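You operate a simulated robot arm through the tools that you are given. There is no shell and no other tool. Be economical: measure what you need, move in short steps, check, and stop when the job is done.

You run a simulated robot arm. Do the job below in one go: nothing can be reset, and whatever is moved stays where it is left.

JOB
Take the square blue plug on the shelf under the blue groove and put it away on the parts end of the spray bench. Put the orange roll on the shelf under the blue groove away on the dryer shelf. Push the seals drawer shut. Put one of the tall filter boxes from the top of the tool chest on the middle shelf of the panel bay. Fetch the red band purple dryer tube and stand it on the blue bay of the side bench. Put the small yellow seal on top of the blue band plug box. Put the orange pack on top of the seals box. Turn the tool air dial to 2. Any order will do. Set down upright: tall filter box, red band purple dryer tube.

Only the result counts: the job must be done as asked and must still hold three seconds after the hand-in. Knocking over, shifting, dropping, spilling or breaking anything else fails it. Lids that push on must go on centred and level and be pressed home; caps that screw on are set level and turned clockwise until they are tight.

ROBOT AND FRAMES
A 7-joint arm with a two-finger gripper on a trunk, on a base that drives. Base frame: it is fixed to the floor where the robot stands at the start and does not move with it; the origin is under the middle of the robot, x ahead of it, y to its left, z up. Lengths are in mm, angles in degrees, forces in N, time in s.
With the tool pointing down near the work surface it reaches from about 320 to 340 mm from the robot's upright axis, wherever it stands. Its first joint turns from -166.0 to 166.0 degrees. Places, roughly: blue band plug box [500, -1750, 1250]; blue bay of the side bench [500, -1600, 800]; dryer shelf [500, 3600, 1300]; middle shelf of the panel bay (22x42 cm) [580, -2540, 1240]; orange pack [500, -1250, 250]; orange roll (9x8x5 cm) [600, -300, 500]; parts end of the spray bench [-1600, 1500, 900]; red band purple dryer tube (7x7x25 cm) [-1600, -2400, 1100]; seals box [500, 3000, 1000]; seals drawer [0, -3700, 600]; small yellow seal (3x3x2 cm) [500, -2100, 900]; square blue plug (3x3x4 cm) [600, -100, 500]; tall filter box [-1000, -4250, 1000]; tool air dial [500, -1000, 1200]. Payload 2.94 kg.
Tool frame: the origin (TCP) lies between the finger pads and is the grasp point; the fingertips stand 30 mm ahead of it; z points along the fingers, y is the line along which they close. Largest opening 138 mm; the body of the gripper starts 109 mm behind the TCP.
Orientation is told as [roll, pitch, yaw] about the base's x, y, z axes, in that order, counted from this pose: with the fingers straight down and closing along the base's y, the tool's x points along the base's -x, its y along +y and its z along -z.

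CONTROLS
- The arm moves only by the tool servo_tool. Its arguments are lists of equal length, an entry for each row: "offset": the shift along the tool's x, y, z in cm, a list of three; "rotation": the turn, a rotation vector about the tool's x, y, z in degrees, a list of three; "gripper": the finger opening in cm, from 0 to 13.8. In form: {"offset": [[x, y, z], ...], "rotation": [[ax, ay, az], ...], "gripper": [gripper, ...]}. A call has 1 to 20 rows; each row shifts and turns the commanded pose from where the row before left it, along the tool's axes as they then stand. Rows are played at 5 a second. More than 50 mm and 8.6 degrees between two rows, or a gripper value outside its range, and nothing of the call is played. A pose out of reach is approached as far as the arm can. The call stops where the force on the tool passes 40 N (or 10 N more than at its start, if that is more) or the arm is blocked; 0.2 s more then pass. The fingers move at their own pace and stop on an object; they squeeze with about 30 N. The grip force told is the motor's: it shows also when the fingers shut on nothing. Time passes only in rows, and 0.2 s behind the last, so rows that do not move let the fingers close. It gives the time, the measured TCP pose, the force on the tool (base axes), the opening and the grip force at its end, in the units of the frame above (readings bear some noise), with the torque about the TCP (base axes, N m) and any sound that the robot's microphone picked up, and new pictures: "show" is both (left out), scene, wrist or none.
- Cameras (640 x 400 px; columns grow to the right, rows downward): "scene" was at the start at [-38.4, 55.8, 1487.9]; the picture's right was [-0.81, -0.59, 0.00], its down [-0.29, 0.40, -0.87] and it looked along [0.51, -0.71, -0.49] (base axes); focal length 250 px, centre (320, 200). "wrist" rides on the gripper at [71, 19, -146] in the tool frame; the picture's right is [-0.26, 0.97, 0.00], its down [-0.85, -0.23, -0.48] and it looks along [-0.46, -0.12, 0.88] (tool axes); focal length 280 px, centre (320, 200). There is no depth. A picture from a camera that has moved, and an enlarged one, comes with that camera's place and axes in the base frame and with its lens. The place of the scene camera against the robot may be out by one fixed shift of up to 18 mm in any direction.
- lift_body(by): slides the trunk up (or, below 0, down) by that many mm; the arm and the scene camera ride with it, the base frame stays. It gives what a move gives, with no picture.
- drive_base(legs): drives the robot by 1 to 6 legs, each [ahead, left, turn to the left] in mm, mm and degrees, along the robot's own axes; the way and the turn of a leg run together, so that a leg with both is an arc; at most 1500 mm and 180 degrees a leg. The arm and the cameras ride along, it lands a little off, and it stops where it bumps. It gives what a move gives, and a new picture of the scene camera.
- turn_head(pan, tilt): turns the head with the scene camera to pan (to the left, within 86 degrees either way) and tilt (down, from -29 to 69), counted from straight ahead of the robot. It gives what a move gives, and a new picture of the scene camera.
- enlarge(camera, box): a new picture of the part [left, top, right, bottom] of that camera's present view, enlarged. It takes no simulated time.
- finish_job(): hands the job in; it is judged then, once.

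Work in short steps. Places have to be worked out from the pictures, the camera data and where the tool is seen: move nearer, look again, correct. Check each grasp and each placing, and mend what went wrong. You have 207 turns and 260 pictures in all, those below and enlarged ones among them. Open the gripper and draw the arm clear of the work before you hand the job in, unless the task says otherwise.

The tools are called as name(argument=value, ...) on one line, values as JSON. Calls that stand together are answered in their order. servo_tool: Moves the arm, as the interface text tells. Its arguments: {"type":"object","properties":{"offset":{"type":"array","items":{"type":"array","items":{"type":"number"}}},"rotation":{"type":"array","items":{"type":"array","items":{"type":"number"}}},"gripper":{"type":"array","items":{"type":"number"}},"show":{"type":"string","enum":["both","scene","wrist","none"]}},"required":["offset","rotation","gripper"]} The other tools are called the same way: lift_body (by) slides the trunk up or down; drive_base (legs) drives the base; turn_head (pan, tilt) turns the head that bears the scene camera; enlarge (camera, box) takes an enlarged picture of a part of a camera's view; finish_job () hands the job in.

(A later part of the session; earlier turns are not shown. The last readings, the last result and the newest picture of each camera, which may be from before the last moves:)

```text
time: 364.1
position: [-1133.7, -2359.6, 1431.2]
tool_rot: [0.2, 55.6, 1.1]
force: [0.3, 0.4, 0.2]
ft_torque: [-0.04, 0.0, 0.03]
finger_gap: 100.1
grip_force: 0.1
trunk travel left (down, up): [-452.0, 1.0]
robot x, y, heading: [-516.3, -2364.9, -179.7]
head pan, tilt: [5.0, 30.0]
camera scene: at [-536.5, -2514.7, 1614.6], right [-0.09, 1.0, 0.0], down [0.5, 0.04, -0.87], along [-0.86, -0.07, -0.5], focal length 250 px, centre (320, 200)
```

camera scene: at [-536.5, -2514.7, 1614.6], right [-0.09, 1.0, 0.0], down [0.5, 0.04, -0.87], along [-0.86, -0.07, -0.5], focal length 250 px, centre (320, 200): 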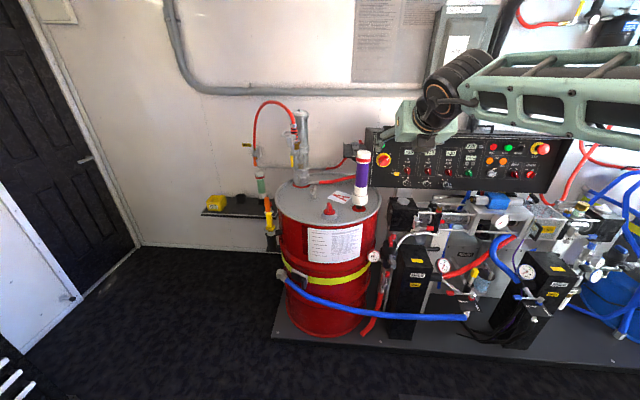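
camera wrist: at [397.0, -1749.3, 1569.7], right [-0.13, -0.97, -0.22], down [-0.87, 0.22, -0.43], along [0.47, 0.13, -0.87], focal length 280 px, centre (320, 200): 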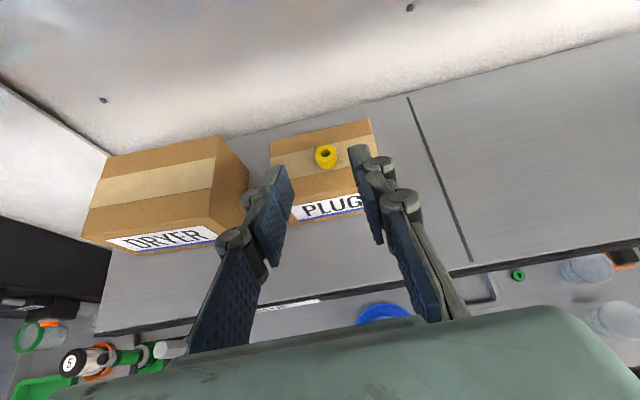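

The tube stands on the drum at about (-1606,-2403), with its base near z 975. I approach, lowering the trunk, and look from the wrist.

drive_base(legs=[[200, 43, 0]])

lift_body(by=-160)

servo_tool(offset=[[0, 0, 0]], rotation=[[0, 0, 0]], gripper=[10], show="wrist")

```text
time: 365.7
position: [-1333.8, -2404.4, 1431.3]
tool_rot: [0.2, 55.6, 1.4]
force: [-0.6, 0.8, 0.0]
ft_torque: [0.01, -0.02, -0.02]
finger_gap: 100.0
grip_force: 0.1
trunk travel left (down, up): [-452.0, 1.0]
robot x, y, heading: [-714.9, -2407.8, -180.1]
head pan, tilt: [5.0, 30.0]
camera scene: at [-737.0, -2558.4, 1614.6], right [-0.09, 1.0, 0.0], down [0.5, 0.05, -0.87], along [-0.86, -0.08, -0.5], focal length 250 px, centre (320, 200)
```

scene: 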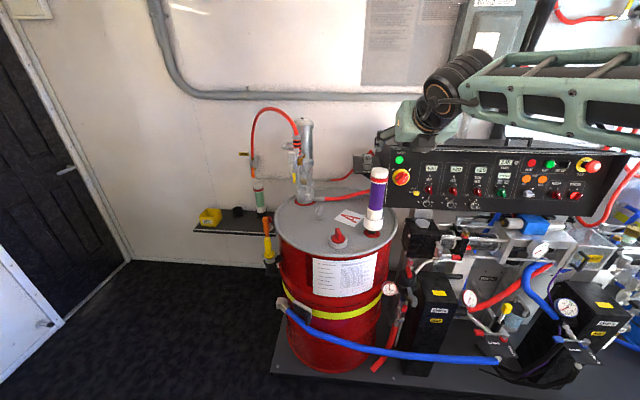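

```text
time: 367.5
position: [-1334.2, -2403.1, 1270.5]
tool_rot: [0.1, 55.6, 1.3]
force: [-0.6, 0.1, -0.5]
ft_torque: [0.0, 0.0, 0.0]
finger_gap: 99.9
grip_force: 0.0
trunk travel left (down, up): [-292.0, 161.0]
robot x, y, heading: [-718.6, -2412.5, -179.8]
head pan, tilt: [5.0, 30.0]
```

```text
time: 367.9
position: [-1331.6, -2404.2, 1271.0]
tool_rot: [0.1, 55.7, 1.3]
force: [-0.7, -0.3, 0.1]
ft_torque: [0.02, 0.01, 0.0]
finger_gap: 99.9
grip_force: 0.0
trunk travel left (down, up): [-292.0, 161.0]
robot x, y, heading: [-713.9, -2413.1, -179.6]
head pan, tilt: [5.0, 30.0]
camera wrist: at [-1251.9, -2383.7, 1411.3], right [0.13, 0.97, -0.22], down [0.88, -0.21, -0.43], along [-0.47, -0.13, -0.88], focal length 280 px, centre (320, 200)
```

wrist: 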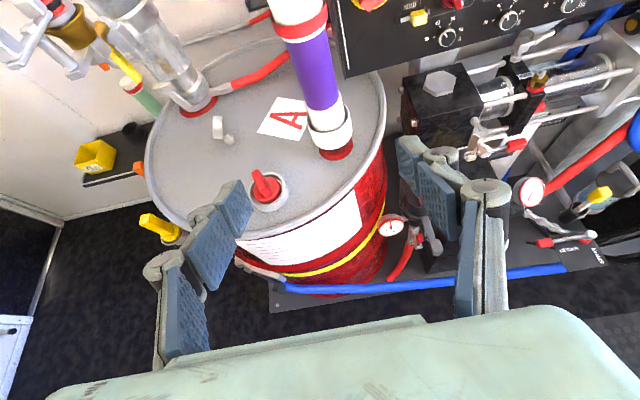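

The tube's base is at about (-1565,-2403,995). I approach to 80 mm in front of it at mid height.

servo_tool(offset=[[0.22, 0, 4.3], [0.22, 0, 4.3], [0.22, 0, 4.3], [0.22, 0, 4.0]], rotation=[[0, 0, 0], [0, 0, 0], [0, 0, 0], [0, 0, 0]], gripper=[10, 10, 10, 10], show="both")

```text
time: 368.9
position: [-1476.9, -2407.3, 1183.3]
tool_rot: [0.3, 55.7, 1.3]
force: [-0.1, -0.6, 0.1]
ft_torque: [0.01, -0.02, -0.01]
finger_gap: 100.0
grip_force: 0.0
trunk travel left (down, up): [-292.0, 161.0]
robot x, y, heading: [-717.2, -2410.5, -179.7]
head pan, tilt: [5.0, 30.0]
camera scene: at [-736.7, -2558.3, 1454.6], right [-0.09, 1.0, 0.0], down [0.5, 0.05, -0.87], along [-0.86, -0.08, -0.5], focal length 250 px, centre (320, 200)
camera wrist: at [-1395.5, -2386.8, 1323.2], right [0.13, 0.97, -0.21], down [0.88, -0.21, -0.43], along [-0.47, -0.13, -0.88], focal length 280 px, centre (320, 200)
```

scene: 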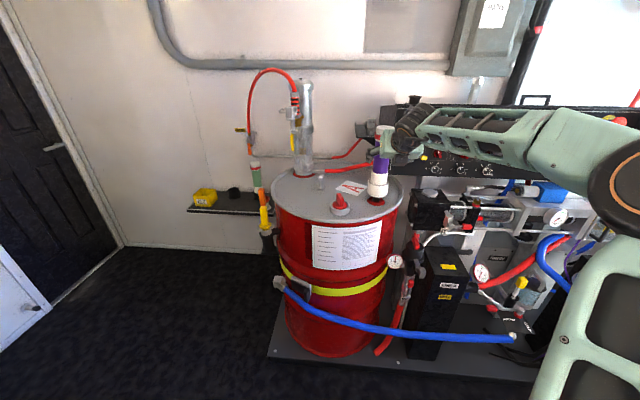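
wrist: 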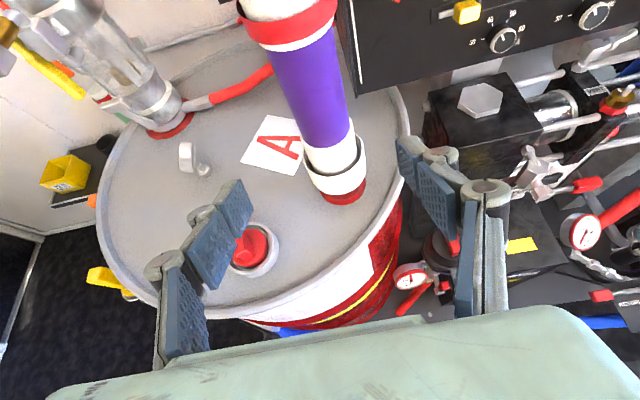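

The refined position is about (-1600,-2404), base near 960. I advance so the fingers straddle the purple body at z≈1110.

servo_tool(offset=[[0.26, 0.2, 4.7], [0.26, 0.2, 4.7], [0.26, 0.2, 4.5]], rotation=[[0, 0, 0], [0, 0, 0], [0, 0, 0]], gripper=[10, 10, 10], show="both")

```text
time: 369.7
position: [-1596.7, -2403.0, 1110.0]
tool_rot: [0.2, 55.7, 1.5]
force: [0.9, -0.6, -0.9]
ft_torque: [0.04, 0.01, 0.02]
finger_gap: 99.9
grip_force: 0.1
trunk travel left (down, up): [-292.0, 161.0]
robot x, y, heading: [-715.2, -2408.8, -179.8]
head pan, tilt: [5.0, 30.0]
camera scene: at [-736.7, -2558.4, 1454.6], right [-0.09, 1.0, 0.0], down [0.5, 0.05, -0.87], along [-0.86, -0.08, -0.5], focal length 250 px, centre (320, 200)
camera wrist: at [-1514.8, -2381.5, 1250.8], right [0.13, 0.97, -0.21], down [0.88, -0.21, -0.43], along [-0.47, -0.13, -0.88], focal length 280 px, centre (320, 200)
```

scene: 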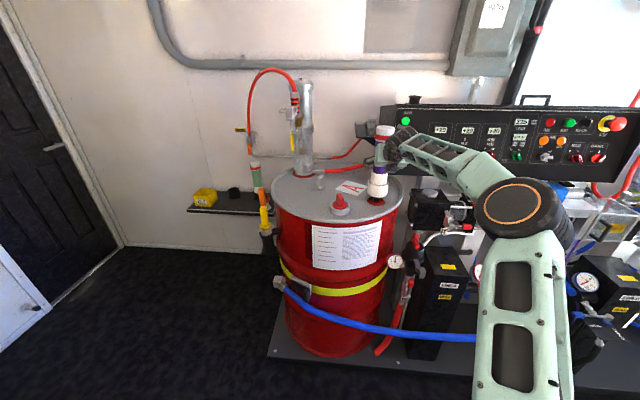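
wrist: 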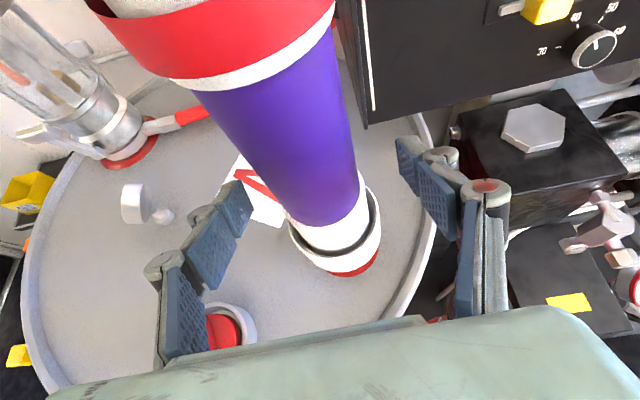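

The tube is between the fingers with its axis at about (-1612,-2408). I advance 13 mm and close.

servo_tool(offset=[[0.73, -0.4, 1.07], [0, 0, 0], [0, 0, 0], [0, 0, 0], [0, 0, 0]], rotation=[[0, 0, 0], [0, 0, 0], [0, 0, 0], [0, 0, 0], [0, 0, 0]], gripper=[10, 4, 4, 4, 4], show="wrist")

```text
time: 370.9
position: [-1608.3, -2407.5, 1110.9]
tool_rot: [0.2, 55.7, 1.4]
force: [-0.7, 1.2, 0.5]
ft_torque: [0.06, 0.07, 0.01]
finger_gap: 54.4
grip_force: 30.0
trunk travel left (down, up): [-292.0, 161.0]
robot x, y, heading: [-714.7, -2410.7, -180.1]
head pan, tilt: [5.0, 30.0]
camera wrist: at [-1527.3, -2386.3, 1251.5], right [0.13, 0.97, -0.21], down [0.88, -0.21, -0.43], along [-0.47, -0.13, -0.87], focal length 280 px, centre (320, 200)
```

wrist: 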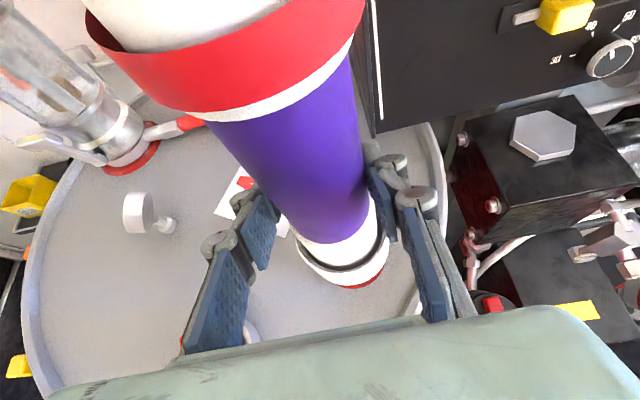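

Gripped at 54 mm with 30 N. I lift straight up slowly and check that it comes free of the drum.

servo_tool(offset=[[1.65, 0, -1.13], [1.65, 0, -1.13], [2.5, 0, -1.7], [2.5, 0, -1.7]], rotation=[[0, 0, 0], [0, 0, 0], [0, 0, 0], [0, 0, 0]], gripper=[4, 4, 4, 4], show="both")

```text
time: 371.9
position: [-1611.1, -2408.0, 1209.4]
tool_rot: [0.1, 55.7, 1.3]
force: [0.2, -0.3, -3.7]
ft_torque: [-0.02, 0.0, -0.03]
finger_gap: 54.1
grip_force: 29.9
trunk travel left (down, up): [-292.0, 161.0]
robot x, y, heading: [-716.4, -2408.1, -180.0]
head pan, tilt: [5.0, 30.0]
camera scene: at [-736.7, -2558.5, 1454.6], right [-0.09, 1.0, 0.0], down [0.5, 0.05, -0.87], along [-0.86, -0.08, -0.5], focal length 250 px, centre (320, 200)
camera wrist: at [-1529.4, -2387.3, 1349.8], right [0.13, 0.97, -0.21], down [0.88, -0.21, -0.43], along [-0.46, -0.13, -0.88], focal length 280 px, centre (320, 200)
```

scene: 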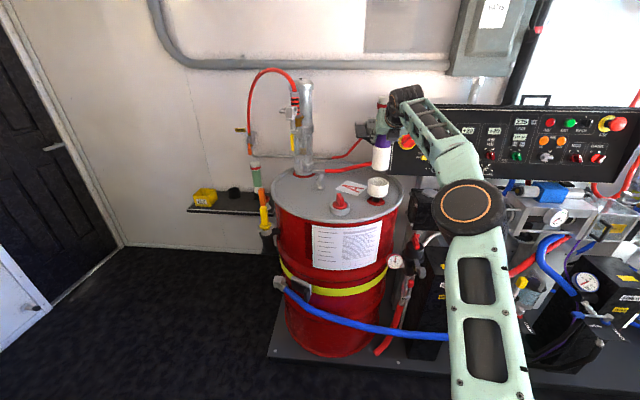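
wrist: 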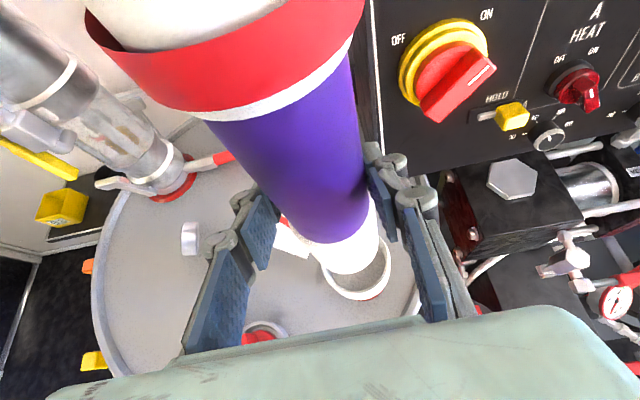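

The tube is free of its cup and held. I back out, pull the arm in and swing round toward the blue bay.

drive_base(legs=[[-270, 0, 0]])

servo_tool(offset=[[-2.3, 0, -3.9], [-2.3, 0, -3.9], [-2.3, 0, -3.9], [-2.3, 0, -3.9], [-2.3, 0, -3.9]], rotation=[[0, 0, 0], [0, 0, 0], [0, 0, 0], [0, 0, 0], [0, 0, 0]], gripper=[4, 4, 4, 4, 4], show="none")

drive_base(legs=[[0, 0, -90], [810, 100, 0], [0, 0, -90]])

```text
time: 373.8
position: [-1341.4, -2409.4, 1208.3]
tool_rot: [0.2, 55.7, 1.5]
force: [0.3, 0.2, -4.4]
ft_torque: [0.02, -0.03, -0.02]
finger_gap: 54.2
grip_force: 30.0
trunk travel left (down, up): [-292.0, 161.0]
robot x, y, heading: [-446.7, -2406.0, -179.7]
head pan, tilt: [5.0, 30.0]
camera scene: at [-467.0, -2556.9, 1454.6], right [-0.09, 1.0, 0.0], down [0.5, 0.05, -0.87], along [-0.86, -0.08, -0.5], focal length 250 px, centre (320, 200)
```

scene: 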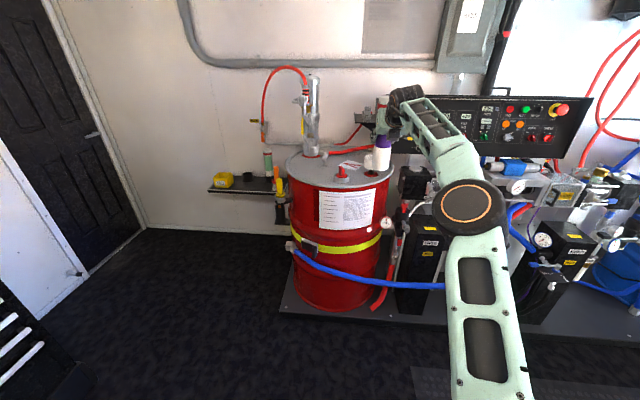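

```text
time: 375.0
position: [-1115.3, -2403.7, 1222.0]
tool_rot: [0.2, 55.7, 1.6]
force: [-0.5, 0.5, -3.3]
ft_torque: [0.01, 0.02, -0.01]
finger_gap: 54.1
grip_force: 30.0
trunk travel left (down, up): [-292.0, 161.0]
robot x, y, heading: [-444.6, -2409.8, -179.6]
head pan, tilt: [5.0, 30.0]
```

```text
time: 387.1
position: [120.1, -1605.6, 1222.8]
tool_rot: [0.0, 55.6, -178.7]
force: [-0.4, 0.3, -3.6]
ft_torque: [-0.01, 0.04, 0.03]
finger_gap: 54.4
grip_force: 29.7
trunk travel left (down, up): [-292.0, 161.0]
robot x, y, heading: [-549.3, -1596.9, -0.0]
head pan, tilt: [5.0, 30.0]
camera scene: at [-552.9, -1461.2, 1454.6], right [0.09, -1.0, 0.0], down [-0.5, -0.04, -0.87], along [0.86, 0.08, -0.5], focal length 250 px, centre (320, 200)
```

scene: 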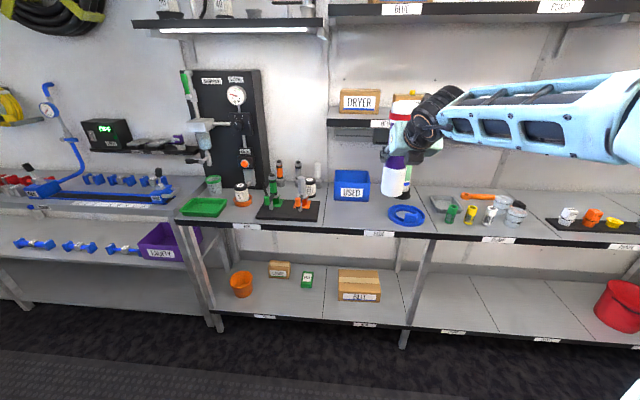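

Now at the side bench. I move forward and slightly left, then check the free spot in front of the USED box with the wrist camera.

drive_base(legs=[[180, 38, 0]])

servo_tool(offset=[[-2.5, 0, 3], [-2.5, 0, 3]], rotation=[[0, 0, 0], [0, 0, 0]], gripper=[4, 4], show="wrist")

```text
time: 388.6
position: [300.0, -1567.0, 1221.5]
tool_rot: [0.1, 55.7, -178.6]
force: [0.4, -0.6, -3.8]
ft_torque: [0.01, 0.04, 0.02]
finger_gap: 54.5
grip_force: 29.6
trunk travel left (down, up): [-292.0, 161.0]
robot x, y, heading: [-371.9, -1564.2, 0.1]
head pan, tilt: [5.0, 30.0]
camera scene: at [-371.5, -1422.0, 1454.6], right [0.09, -1.0, 0.0], down [-0.5, -0.04, -0.87], along [0.86, 0.08, -0.5], focal length 250 px, centre (320, 200)
```

scene: 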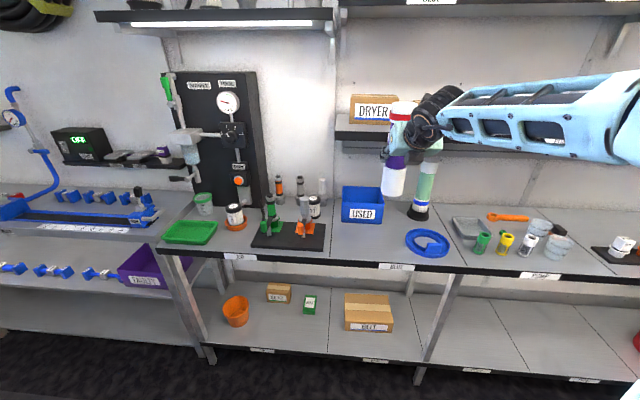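

```text
time: 389.2
position: [322.3, -1569.2, 1147.9]
tool_rot: [0.1, 55.5, -178.8]
force: [0.0, 0.1, -3.4]
ft_torque: [0.04, 0.04, 0.01]
finger_gap: 54.4
grip_force: 29.8
trunk travel left (down, up): [-292.0, 161.0]
robot x, y, heading: [-369.4, -1559.8, 0.1]
head pan, tilt: [5.0, 30.0]
camera wrist: at [243.9, -1589.5, 1287.1], right [-0.13, -0.97, -0.22], down [-0.88, 0.21, -0.43], along [0.46, 0.13, -0.88], focal length 280 px, centre (320, 200)
```

wrist: 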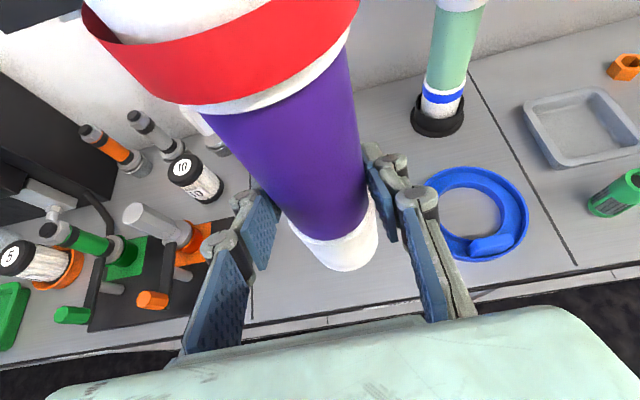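

The spot ahead is clear: the ring is at y≈-1700, the USED box behind x≈500, the bay border at y≈-1393. I move over (410,-1575) and down to a hover.

servo_tool(offset=[[-1.73, 0.15, 3.6], [-1.73, 0.15, 3.6], [-1.73, 0.15, 3.6], [-1.73, 0.15, 3.6]], rotation=[[0, 0, 0], [0, 0, 0], [0, 0, 0], [0, 0, 0]], gripper=[4, 4, 4, 4], show="both")

```text
time: 390.2
position: [402.2, -1571.0, 1009.2]
tool_rot: [0.1, 55.6, -178.7]
force: [0.8, 0.6, -3.1]
ft_torque: [-0.02, 0.04, 0.0]
finger_gap: 54.3
grip_force: 30.3
trunk travel left (down, up): [-292.0, 161.0]
robot x, y, heading: [-367.3, -1556.1, 0.2]
head pan, tilt: [5.0, 30.0]
camera scene: at [-371.3, -1422.1, 1454.6], right [0.09, -1.0, 0.0], down [-0.5, -0.04, -0.87], along [0.86, 0.08, -0.5], focal length 250 px, centre (320, 200)
camera wrist: at [323.1, -1591.7, 1150.2], right [-0.13, -0.97, -0.22], down [-0.88, 0.21, -0.43], along [0.46, 0.13, -0.88], focal length 280 px, centre (320, 200)
```

scene: 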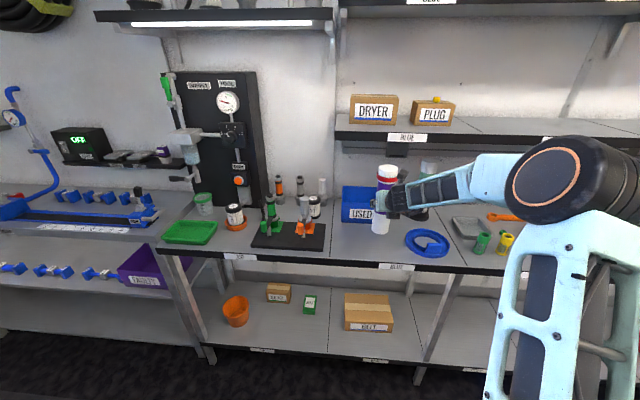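
wrist: 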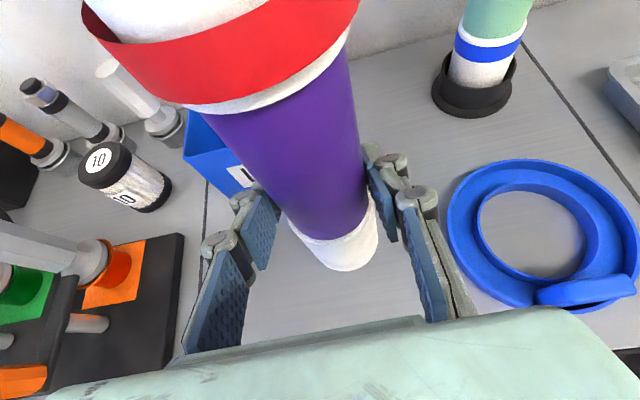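

The position is good. I lower in small steps to contact.

servo_tool(offset=[[-0.58, 0, 0.4], [-0.41, 0, 0.28], [-0.25, 0, 0.17], [-0.25, 0, 0.17]], rotation=[[0, 0, 0], [0, 0, 0], [0, 0, 0], [0, 0, 0]], gripper=[4, 4, 4, 4], show="none")

```text
time: 391.2
position: [401.3, -1572.3, 992.1]
tool_rot: [0.1, 55.6, -178.7]
force: [-0.4, 0.4, -3.1]
ft_torque: [-0.02, 0.04, -0.01]
finger_gap: 54.6
grip_force: 29.6
trunk travel left (down, up): [-292.0, 161.0]
robot x, y, heading: [-369.3, -1556.2, 0.2]
head pan, tilt: [5.0, 30.0]
```

servo_tool(offset=[[-0.25, 0, 0.17], [-0.25, 0, 0.17], [-0.25, 0, 0.17], [0, 0, 0]], rotation=[[0, 0, 0], [0, 0, 0], [0, 0, 0], [0, 0, 0]], gripper=[4, 4, 4, 4], show="none")

enlarge(camera="scene", box=[324, 155, 452, 275])

```text
time: 392.2
position: [401.0, -1572.5, 982.2]
tool_rot: [0.1, 55.7, -178.8]
force: [0.2, 0.5, -3.6]
ft_torque: [0.0, 0.04, -0.01]
finger_gap: 54.5
grip_force: 29.7
trunk travel left (down, up): [-292.0, 161.0]
robot x, y, heading: [-368.7, -1557.3, 0.3]
head pan, tilt: [5.0, 30.0]
```

```text
3.33 times, centred on (388, 215) of scene
camera zoom: at [-371.8, -1422.1, 1454.6], right [0.09, -1.0, 0.0], down [-0.5, -0.04, -0.87], along [0.86, 0.08, -0.5], focal length 833 px, centre (93, 150)
```

zoom: 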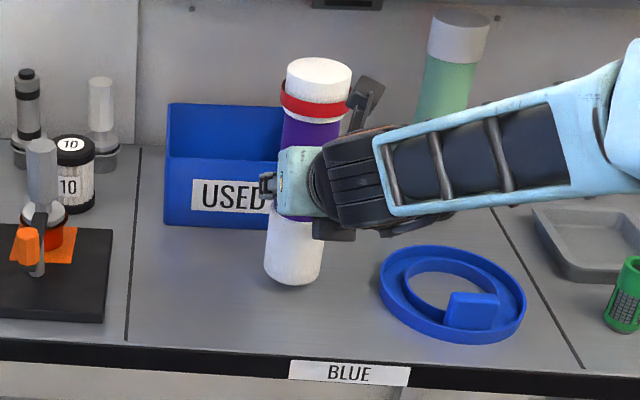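

Still free. I keep lowering.

servo_tool(offset=[[-0.33, 0, 0.22], [-0.33, 0, 0.22], [-0.33, 0, 0.22], [-0.33, 0, 0.22]], rotation=[[0, 0, 0], [0, 0, 0], [0, 0, 0], [0, 0, 0]], gripper=[4, 4, 4, 4], show="none")

```text
time: 393.2
position: [400.0, -1571.4, 965.5]
tool_rot: [0.2, 55.6, -178.7]
force: [-0.9, -1.0, -3.1]
ft_torque: [0.03, 0.01, -0.01]
finger_gap: 54.3
grip_force: 29.7
trunk travel left (down, up): [-292.0, 161.0]
robot x, y, heading: [-371.7, -1561.2, 0.2]
head pan, tilt: [5.0, 30.0]
```

servo_tool(offset=[[-0.33, 0, 0.22], [-0.33, 0, 0.22], [-0.33, 0, 0.22]], rotation=[[0, 0, 0], [0, 0, 0], [0, 0, 0]], gripper=[4, 4, 4], show="none")

enlarge(camera="scene", box=[324, 155, 452, 275])

```text
time: 394.0
position: [401.0, -1572.2, 961.6]
tool_rot: [0.5, 56.4, -178.6]
force: [6.9, 0.1, 25.5]
ft_torque: [0.25, -0.78, 0.07]
finger_gap: 54.5
grip_force: 30.1
trunk travel left (down, up): [-292.0, 161.0]
robot x, y, heading: [-372.5, -1556.0, 0.2]
head pan, tilt: [5.0, 30.0]
```

```text
3.33 times, centred on (388, 215) of scene
camera zoom: at [-375.3, -1422.1, 1455.0], right [0.09, -1.0, 0.0], down [-0.5, -0.04, -0.87], along [0.86, 0.08, -0.5], focal length 833 px, centre (93, 150)
```

zoom: 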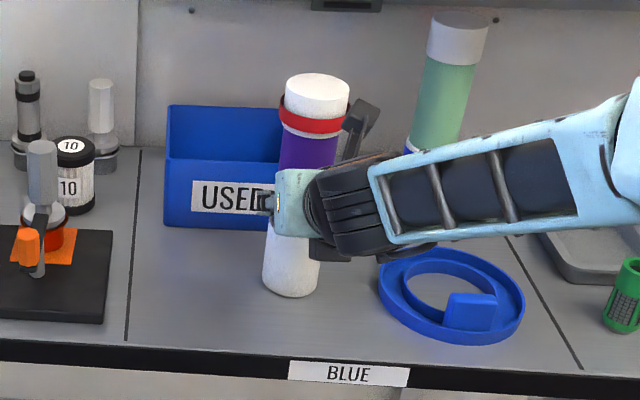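

The tube stands on the bench (25 N). I unload by about 8 mm, check the force, then open slowly.

servo_tool(offset=[[0.6, 0, -0.41], [0, 0, 0]], rotation=[[0, 0, 0], [0, 0, 0]], gripper=[4, 4], show="none")

servo_tool(offset=[[0, 0, 0], [0, 0, 0], [0, 0, 0], [0, 0, 0], [0, 0, 0]], rotation=[[0, 0, 0], [0, 0, 0], [0, 0, 0], [0, 0, 0], [0, 0, 0]], gripper=[5.8, 6.5, 8, 9.5, 9.5], show="wrist")

```text
time: 394.6
position: [399.7, -1573.7, 961.3]
tool_rot: [0.2, 55.8, -178.8]
force: [6.0, -0.1, 12.9]
ft_torque: [0.13, -0.81, -0.03]
finger_gap: 54.3
grip_force: 30.0
trunk travel left (down, up): [-292.0, 161.0]
robot x, y, heading: [-371.9, -1556.2, -0.1]
head pan, tilt: [5.0, 30.0]
```

```text
time: 395.8
position: [400.2, -1571.9, 961.6]
tool_rot: [0.1, 55.7, -178.7]
force: [-0.2, -0.6, 0.0]
ft_torque: [0.02, 0.03, -0.04]
finger_gap: 94.9
grip_force: 0.0
trunk travel left (down, up): [-292.0, 161.0]
robot x, y, heading: [-372.6, -1561.0, -0.1]
head pan, tilt: [5.0, 30.0]
camera wrist: at [321.7, -1593.1, 1102.2], right [-0.13, -0.97, -0.21], down [-0.88, 0.21, -0.43], along [0.46, 0.13, -0.88], focal length 280 px, centre (320, 200)
```

wrist: 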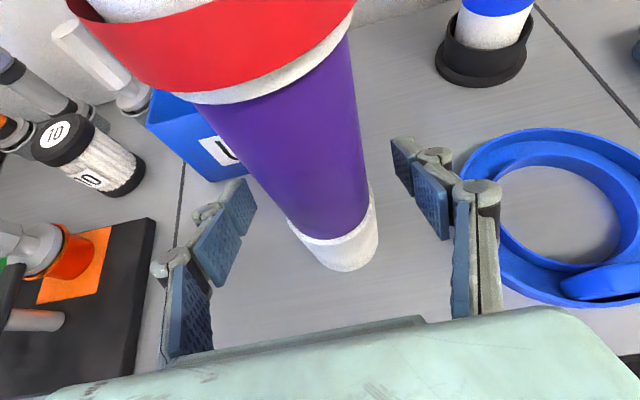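

The tube stands free. I withdraw straight back.

servo_tool(offset=[[-2.3, 0, -3.5], [-2.3, 0, -3.5], [-2, 0, -4], [0, 0, -4], [2, 0, -3]], rotation=[[0, 0, 0], [0, 0, 0], [0, 0, 0], [0, 0, 0], [0, 0, 0]], gripper=[9.5, 9.5, 9.5, 9.5, 9.5], show="scene")

```text
time: 397.0
position: [226.6, -1573.9, 1025.4]
tool_rot: [0.2, 55.7, -178.7]
force: [0.0, -0.3, 0.0]
ft_torque: [0.01, 0.02, 0.0]
finger_gap: 95.2
grip_force: 0.1
trunk travel left (down, up): [-292.0, 161.0]
robot x, y, heading: [-371.2, -1557.5, 0.1]
head pan, tilt: [5.0, 30.0]
camera scene: at [-372.6, -1421.9, 1454.6], right [0.09, -1.0, 0.0], down [-0.5, -0.05, -0.87], along [0.86, 0.08, -0.5], focal length 250 px, centre (320, 200)
```

scene: 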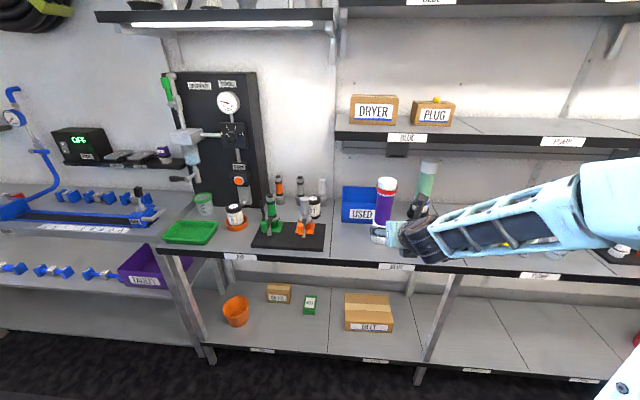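

Tube done. Now the tool chest: I back off, face -y and drive to look at the filter boxes and the open drawer.

drive_base(legs=[[-200, 0, 0], [0, 0, -90], [1200, 0, 0]])

turn_head(pan=0, tilt=30)

enlarge(camera="scene", box=[180, 80, 500, 280])

```text
time: 408.2
position: [-608.1, -3365.8, 1026.3]
tool_rot: [0.2, 55.7, 90.5]
force: [-0.4, 0.2, 0.6]
ft_torque: [-0.02, 0.0, -0.01]
finger_gap: 95.0
grip_force: 0.0
trunk travel left (down, up): [-292.0, 161.0]
robot x, y, heading: [-585.0, -2767.8, -91.1]
head pan, tilt: [5.0, 30.0]
camera scene: at [-453.3, -2786.5, 1454.6], right [-1.0, -0.08, 0.0], down [-0.04, 0.5, -0.87], along [0.07, -0.86, -0.5], focal length 250 px, centre (320, 200)
```

scene: 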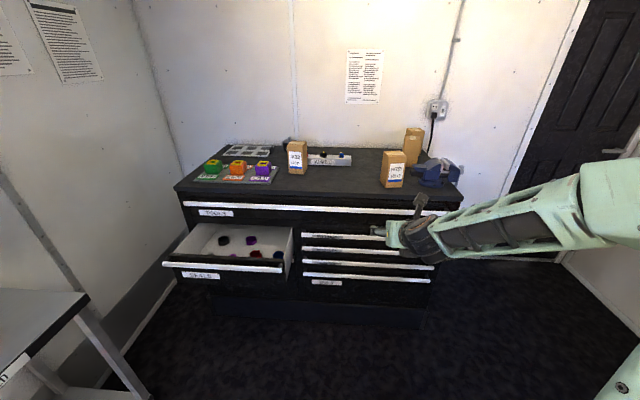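

```text
time: 408.8
position: [-608.5, -3367.0, 1025.4]
tool_rot: [0.1, 55.7, 90.5]
force: [-0.3, -0.2, 0.8]
ft_torque: [-0.02, 0.01, 0.01]
finger_gap: 95.0
grip_force: 0.1
trunk travel left (down, up): [-292.0, 161.0]
robot x, y, heading: [-583.1, -2767.5, -90.8]
head pan, tilt: [0.0, 30.0]
camera scene: at [-461.1, -2786.7, 1454.6], right [-1.0, 0.01, 0.0], down [0.01, 0.5, -0.87], along [-0.01, -0.87, -0.5], focal length 250 px, centre (320, 200)
```

scene: 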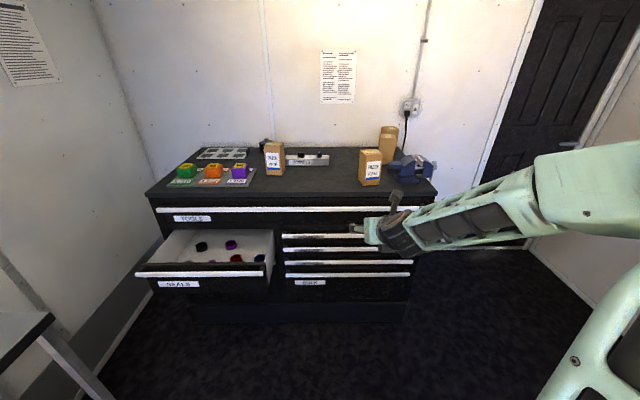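

```text
2.00 times, centred on (340, 180) of scene
camera zoom: at [-461.1, -2786.7, 1454.6], right [-1.0, 0.01, 0.0], down [0.01, 0.5, -0.87], along [-0.01, -0.87, -0.5], focal length 500 px, centre (280, 240)
```

zoom: 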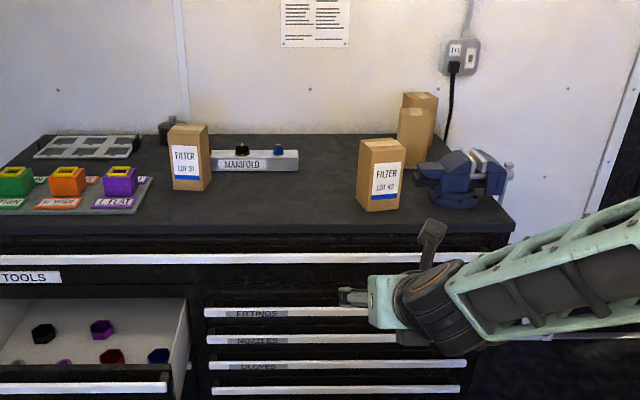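

On the chest, the two taller boxes at the rear right (about (-870,-4160)) match the described place of the tall filter boxes. I raise the hand, move over in front of them and inspect.

lift_body(by=160)

servo_tool(offset=[[3.3, 0, -2.3], [3.3, 0, -2.3], [3.3, 0, -2.3]], rotation=[[0, 0, 0], [0, 0, 0], [0, 0, 0]], gripper=[12.5, 12.5, 12.5], show="none")

drive_base(legs=[[330, -290, 0.8]])

enlarge(camera="scene", box=[180, 80, 500, 280])

```text
time: 410.7
position: [-609.0, -3366.4, 1185.3]
tool_rot: [0.2, 55.7, 90.5]
force: [-0.6, -0.7, -0.1]
ft_torque: [-0.01, 0.01, 0.0]
finger_gap: 94.9
grip_force: 0.1
trunk travel left (down, up): [-452.0, 1.0]
robot x, y, heading: [-585.4, -2771.0, -90.6]
head pan, tilt: [0.0, 30.0]
```

```text
time: 411.7
position: [-500.5, -3361.1, 1300.5]
tool_rot: [-0.6, 55.3, 100.6]
force: [-0.2, 0.0, 0.1]
ft_torque: [-0.02, 0.04, -0.02]
finger_gap: 125.1
grip_force: 0.0
trunk travel left (down, up): [-452.0, 1.0]
robot x, y, heading: [-584.8, -2768.6, -90.8]
head pan, tilt: [0.0, 30.0]
stopped in row 3: the arm was blocked; the commanded pose is now the measured one
```

```text
time: 414.8
position: [-783.8, -3690.7, 1301.7]
tool_rot: [-0.8, 55.4, 101.7]
force: [-0.8, -0.4, 0.3]
ft_torque: [0.01, 0.01, 0.03]
finger_gap: 125.0
grip_force: 0.1
trunk travel left (down, up): [-452.0, 1.0]
robot x, y, heading: [-874.8, -3102.4, -89.7]
head pan, tilt: [0.0, 30.0]
camera scene: at [-754.3, -3115.6, 1614.7], right [-1.0, -0.01, 0.0], down [0.0, 0.5, -0.87], along [0.01, -0.87, -0.5], focal length 250 px, centre (320, 200)
```

scene: 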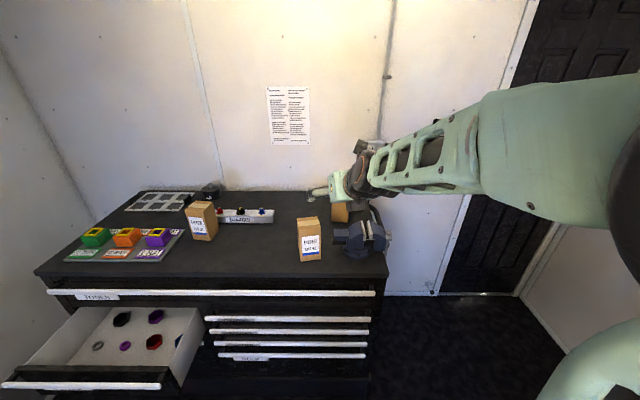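

```text
2.00 times, centred on (340, 180) of scene
camera zoom: at [-754.3, -3115.6, 1614.7], right [-1.0, -0.01, 0.0], down [0.0, 0.5, -0.87], along [0.01, -0.87, -0.5], focal length 500 px, centre (280, 240)
```

zoom: 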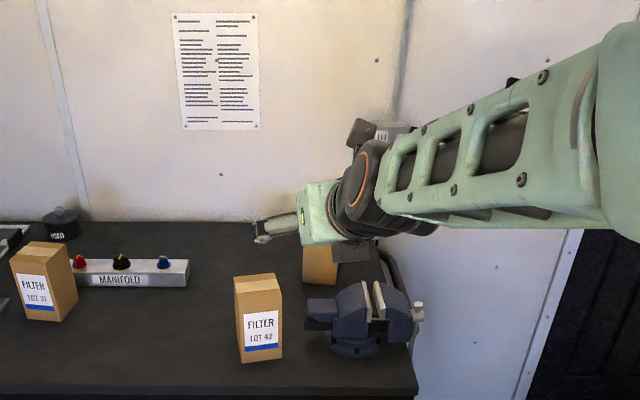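

servo_tool(offset=[[0, 0, 0]], rotation=[[0, 0, 0]], gripper=[12.5], show="wrist")

```text
time: 415.2
position: [-783.4, -3690.7, 1301.7]
tool_rot: [-0.7, 55.3, 101.7]
force: [0.5, 0.0, -0.1]
ft_torque: [0.03, 0.01, -0.01]
finger_gap: 125.2
grip_force: 0.1
trunk travel left (down, up): [-452.0, 1.0]
robot x, y, heading: [-877.4, -3102.4, -89.7]
head pan, tilt: [0.0, 30.0]
camera wrist: at [-819.1, -3617.5, 1442.2], right [-0.97, -0.06, -0.22], down [0.04, 0.9, -0.42], along [0.23, -0.42, -0.88], focal length 280 px, centre (320, 200)
```

wrist: 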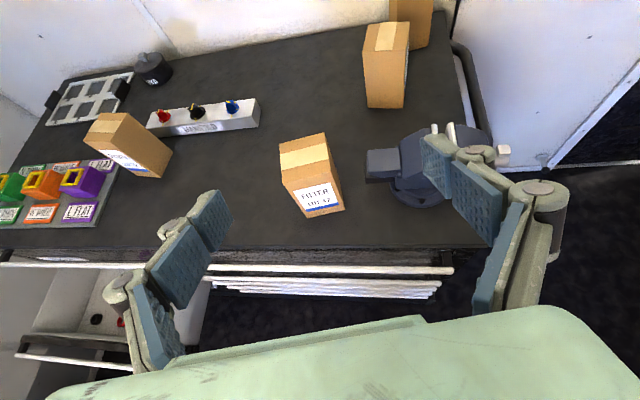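

enlarge(camera="wrist", box=[260, 0, 460, 220])

```text
1.82 times, centred on (360, 110) of wrist
camera zoom: at [-819.1, -3617.5, 1442.2], right [-0.97, -0.06, -0.22], down [0.04, 0.9, -0.42], along [0.23, -0.42, -0.88], focal length 510 px, centre (247, 364)
```

zoom: 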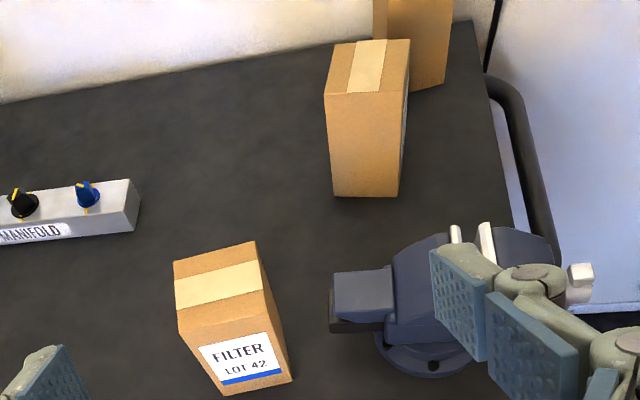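

The rear boxes have labels on their right side, so I can't yet tell what they are. I shift to the right and look at those labels before choosing.

drive_base(legs=[[0, -420, 0]])

turn_head(pan=15, tilt=30)

enlarge(camera="scene", box=[180, 80, 400, 220])

```text
time: 418.7
position: [-1145.4, -3695.6, 1300.9]
tool_rot: [-0.8, 55.3, 101.0]
force: [0.2, -0.5, -0.4]
ft_torque: [-0.02, -0.03, -0.02]
finger_gap: 125.1
grip_force: 0.1
trunk travel left (down, up): [-452.0, 1.0]
robot x, y, heading: [-1232.6, -3103.1, -90.3]
head pan, tilt: [0.0, 30.0]
stopped in leg 1: the robot was blocked; the commanded pose is now the measured one
camera scene: at [-1108.1, -3120.2, 1614.6], right [-1.0, 0.0, 0.0], down [0.0, 0.5, -0.87], along [0.0, -0.87, -0.5], focal length 250 px, centre (320, 200)
```

scene: 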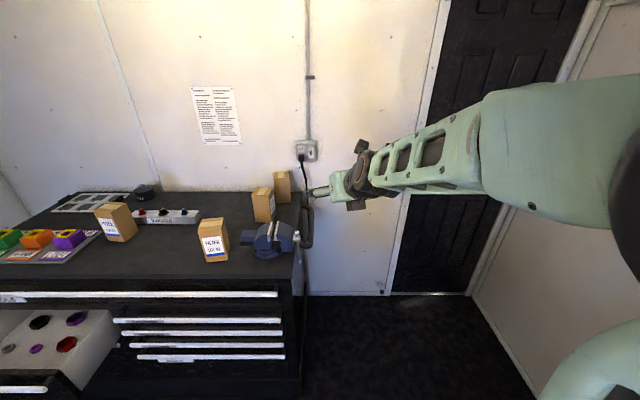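

```text
time: 419.5
position: [-1144.0, -3695.5, 1301.7]
tool_rot: [-0.7, 55.3, 101.0]
force: [-0.4, -0.9, -0.5]
ft_torque: [-0.02, -0.01, 0.0]
finger_gap: 125.3
grip_force: 0.1
trunk travel left (down, up): [-452.0, 1.0]
robot x, y, heading: [-1234.1, -3102.2, -90.0]
head pan, tilt: [15.0, 30.0]
camera scene: at [-1085.4, -3117.1, 1614.6], right [-0.97, -0.26, 0.0], down [-0.13, 0.48, -0.87], along [0.22, -0.84, -0.5], focal length 250 px, centre (320, 200)
```

scene: 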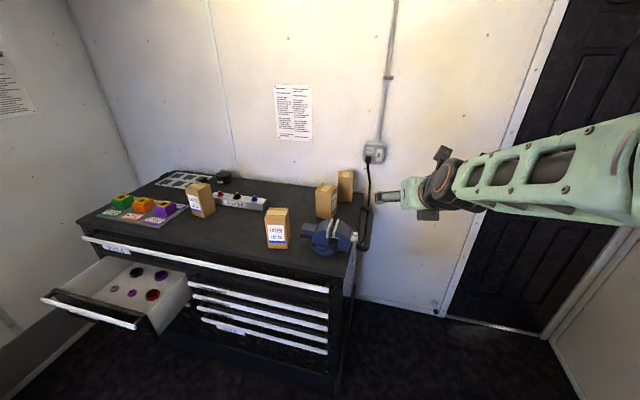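

```text
2.86 times, centred on (290, 150) of scene
camera zoom: at [-1085.4, -3117.1, 1614.6], right [-0.97, -0.26, 0.0], down [-0.13, 0.48, -0.87], along [0.22, -0.84, -0.5], focal length 714 px, centre (406, 343)
```

zoom: 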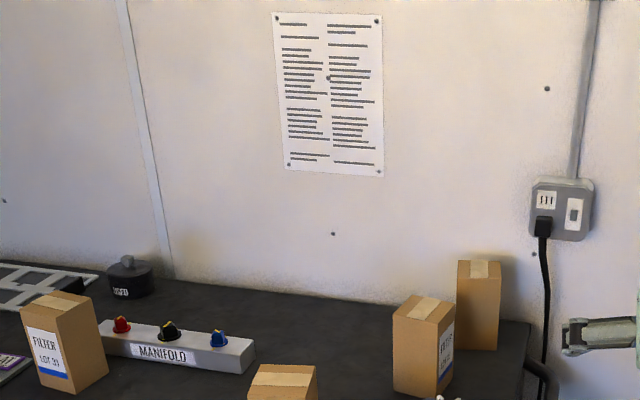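

enlarge(camera="scene", box=[255, 165, 371, 255])

```text
4.44 times, centred on (313, 210) of scene
camera zoom: at [-1085.4, -3117.1, 1614.6], right [-0.97, -0.26, 0.0], down [-0.13, 0.48, -0.87], along [0.22, -0.84, -0.5], focal length 1111 px, centre (351, 156)
```

zoom: 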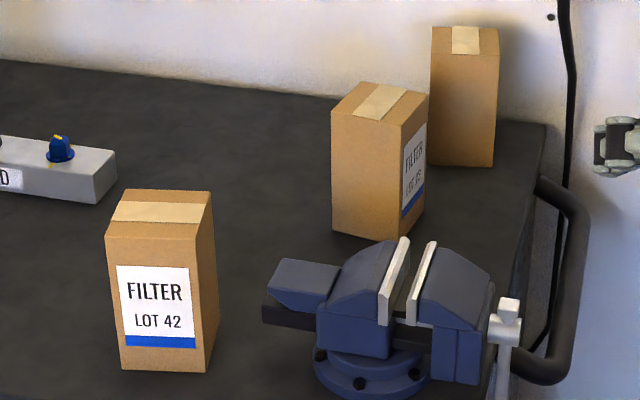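

The rear one is also a FILTER box of the same kind, so any of them will do. I choose LOT 42, the nearest, with clear space around its top. I move back in front of it and square the tool.

drive_base(legs=[[0, 430, 0]])

servo_tool(offset=[[-2, 0, 2], [-2, 0, 2], [-2, 0, 2]], rotation=[[-4.5, 0, 3.1], [-4.5, 0, 3.1], [0, 0, 0]], gripper=[12.5, 12.5, 12.5], show="wrist")

```text
time: 423.8
position: [-711.1, -3695.4, 1302.3]
tool_rot: [-0.8, 55.2, 101.1]
force: [-0.5, 0.2, -0.4]
ft_torque: [-0.02, -0.03, 0.01]
finger_gap: 124.8
grip_force: 0.1
trunk travel left (down, up): [-452.0, 1.0]
robot x, y, heading: [-797.4, -3103.8, -90.0]
head pan, tilt: [15.0, 30.0]
camera scene: at [-651.5, -3117.3, 1614.6], right [-0.97, -0.26, 0.0], down [-0.13, 0.48, -0.87], along [0.22, -0.84, -0.5], focal length 250 px, centre (320, 200)
```

scene: 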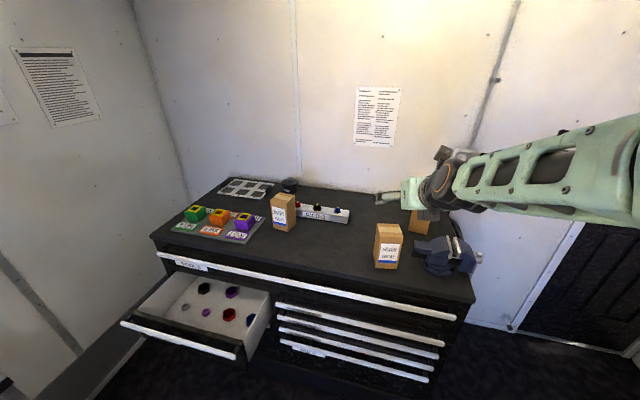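

```text
time: 424.6
position: [-708.8, -3710.9, 1217.7]
tool_rot: [-0.8, 55.3, 90.1]
force: [0.8, -0.3, 0.2]
ft_torque: [0.0, 0.04, -0.08]
finger_gap: 124.9
grip_force: 0.0
trunk travel left (down, up): [-452.0, 1.0]
robot x, y, heading: [-796.5, -3107.5, -90.0]
head pan, tilt: [15.0, 30.0]
camera wrist: at [-728.2, -3630.5, 1357.9], right [-0.97, 0.14, -0.22], down [0.22, 0.88, -0.42], along [0.14, -0.46, -0.88], focal length 280 px, centre (320, 200)
```

wrist: 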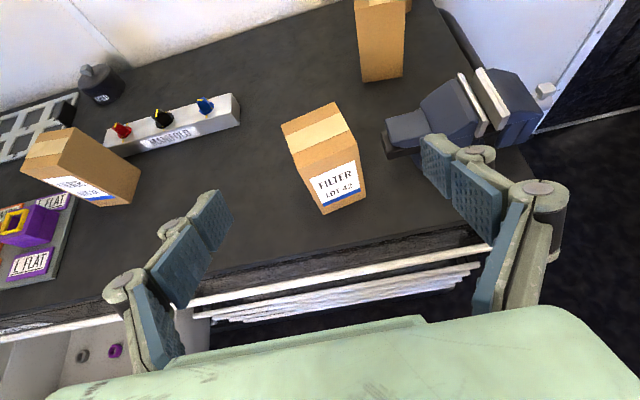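

LOT 42 stands at about (-697,-3886), top near 1055. I descend in front of it, then go forward around it at z≈1005.

servo_tool(offset=[[-3.2, -0.24, 2.7], [-3.2, -0.24, 2.7], [-3.2, -0.24, 2.7], [-3.2, -0.24, 2.7], [-3.2, -0.24, 2.7], [2.75, 0, 3.97]], rotation=[[0.8, 0, 0], [0, 0, 0], [0, 0, 0], [0, 0, 0], [0, 0, 0], [0, 0, 0]], gripper=[12.5, 12.5, 12.5, 12.5, 12.5, 12.5], show="wrist")

```text
time: 426.0
position: [-616.5, -3736.4, 1132.1]
tool_rot: [-0.8, 55.1, 90.4]
force: [0.7, 0.4, 0.4]
ft_torque: [-0.01, -0.01, 0.01]
finger_gap: 124.7
grip_force: 0.1
out of reach, approached as far as the arm can: row 1, 2, 3, 4, 5, 6
trunk travel left (down, up): [-452.0, 1.0]
robot x, y, heading: [-799.3, -3105.3, -90.2]
head pan, tilt: [15.0, 30.0]
camera wrist: at [-636.3, -3657.4, 1273.7], right [-0.97, 0.13, -0.22], down [0.22, 0.88, -0.42], along [0.14, -0.45, -0.88], focal length 280 px, centre (320, 200)
```

wrist: 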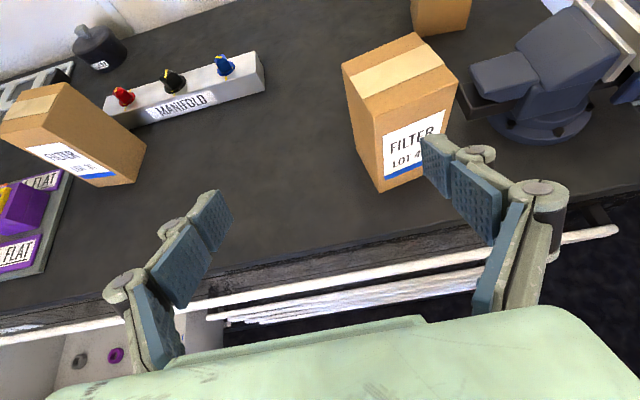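

The arm drifted sideways at a joint limit. I bring it back laterally first and will use the trunk for the descent.

servo_tool(offset=[[0.8, 2.7, -0.6], [0.8, 2.7, -0.6], [0.8, 2.7, -0.6]], rotation=[[0, 0, 0], [0, 0, 0], [0, 0, 0]], gripper=[12.5, 12.5, 12.5], show="none")

lift_body(by=-150)

servo_tool(offset=[[0, 0, 0]], rotation=[[0, 0, 0]], gripper=[12.5], show="wrist")

```text
time: 426.8
position: [-681.8, -3727.5, 1182.0]
tool_rot: [-1.0, 55.1, 90.2]
force: [0.0, -0.3, 0.4]
ft_torque: [0.0, 0.0, 0.02]
finger_gap: 125.2
grip_force: 0.1
out of reach, approached as far as the arm can: row 1, 2, 3
trunk travel left (down, up): [-452.0, 1.0]
robot x, y, heading: [-799.6, -3104.1, -90.0]
head pan, tilt: [15.0, 30.0]
```

```text
time: 428.6
position: [-681.2, -3728.5, 1029.4]
tool_rot: [-1.1, 55.2, 90.2]
force: [0.0, 0.1, -0.4]
ft_torque: [-0.01, 0.0, -0.01]
finger_gap: 125.1
grip_force: 0.1
trunk travel left (down, up): [-302.0, 151.0]
robot x, y, heading: [-800.3, -3103.3, -90.1]
head pan, tilt: [15.0, 30.0]
```

```text
time: 429.0
position: [-681.3, -3726.7, 1030.0]
tool_rot: [-0.9, 55.1, 90.3]
force: [0.1, 0.6, 0.5]
ft_torque: [-0.01, -0.02, 0.01]
finger_gap: 125.0
grip_force: 0.0
trunk travel left (down, up): [-302.0, 151.0]
robot x, y, heading: [-793.9, -3105.0, -89.8]
head pan, tilt: [15.0, 30.0]
camera wrist: at [-702.9, -3648.8, 1171.8], right [-0.97, 0.13, -0.22], down [0.22, 0.88, -0.42], along [0.14, -0.46, -0.88], focal length 280 px, centre (320, 200)
```

wrist: 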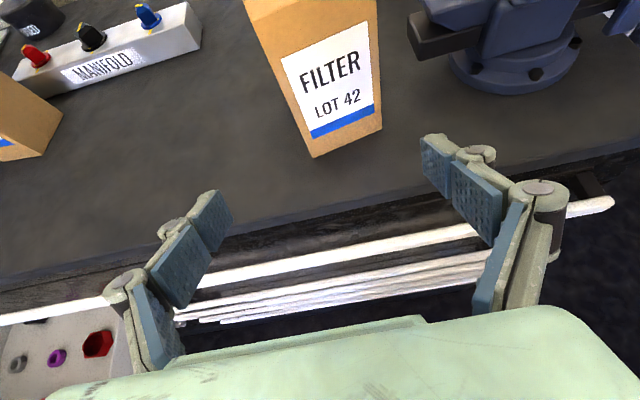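

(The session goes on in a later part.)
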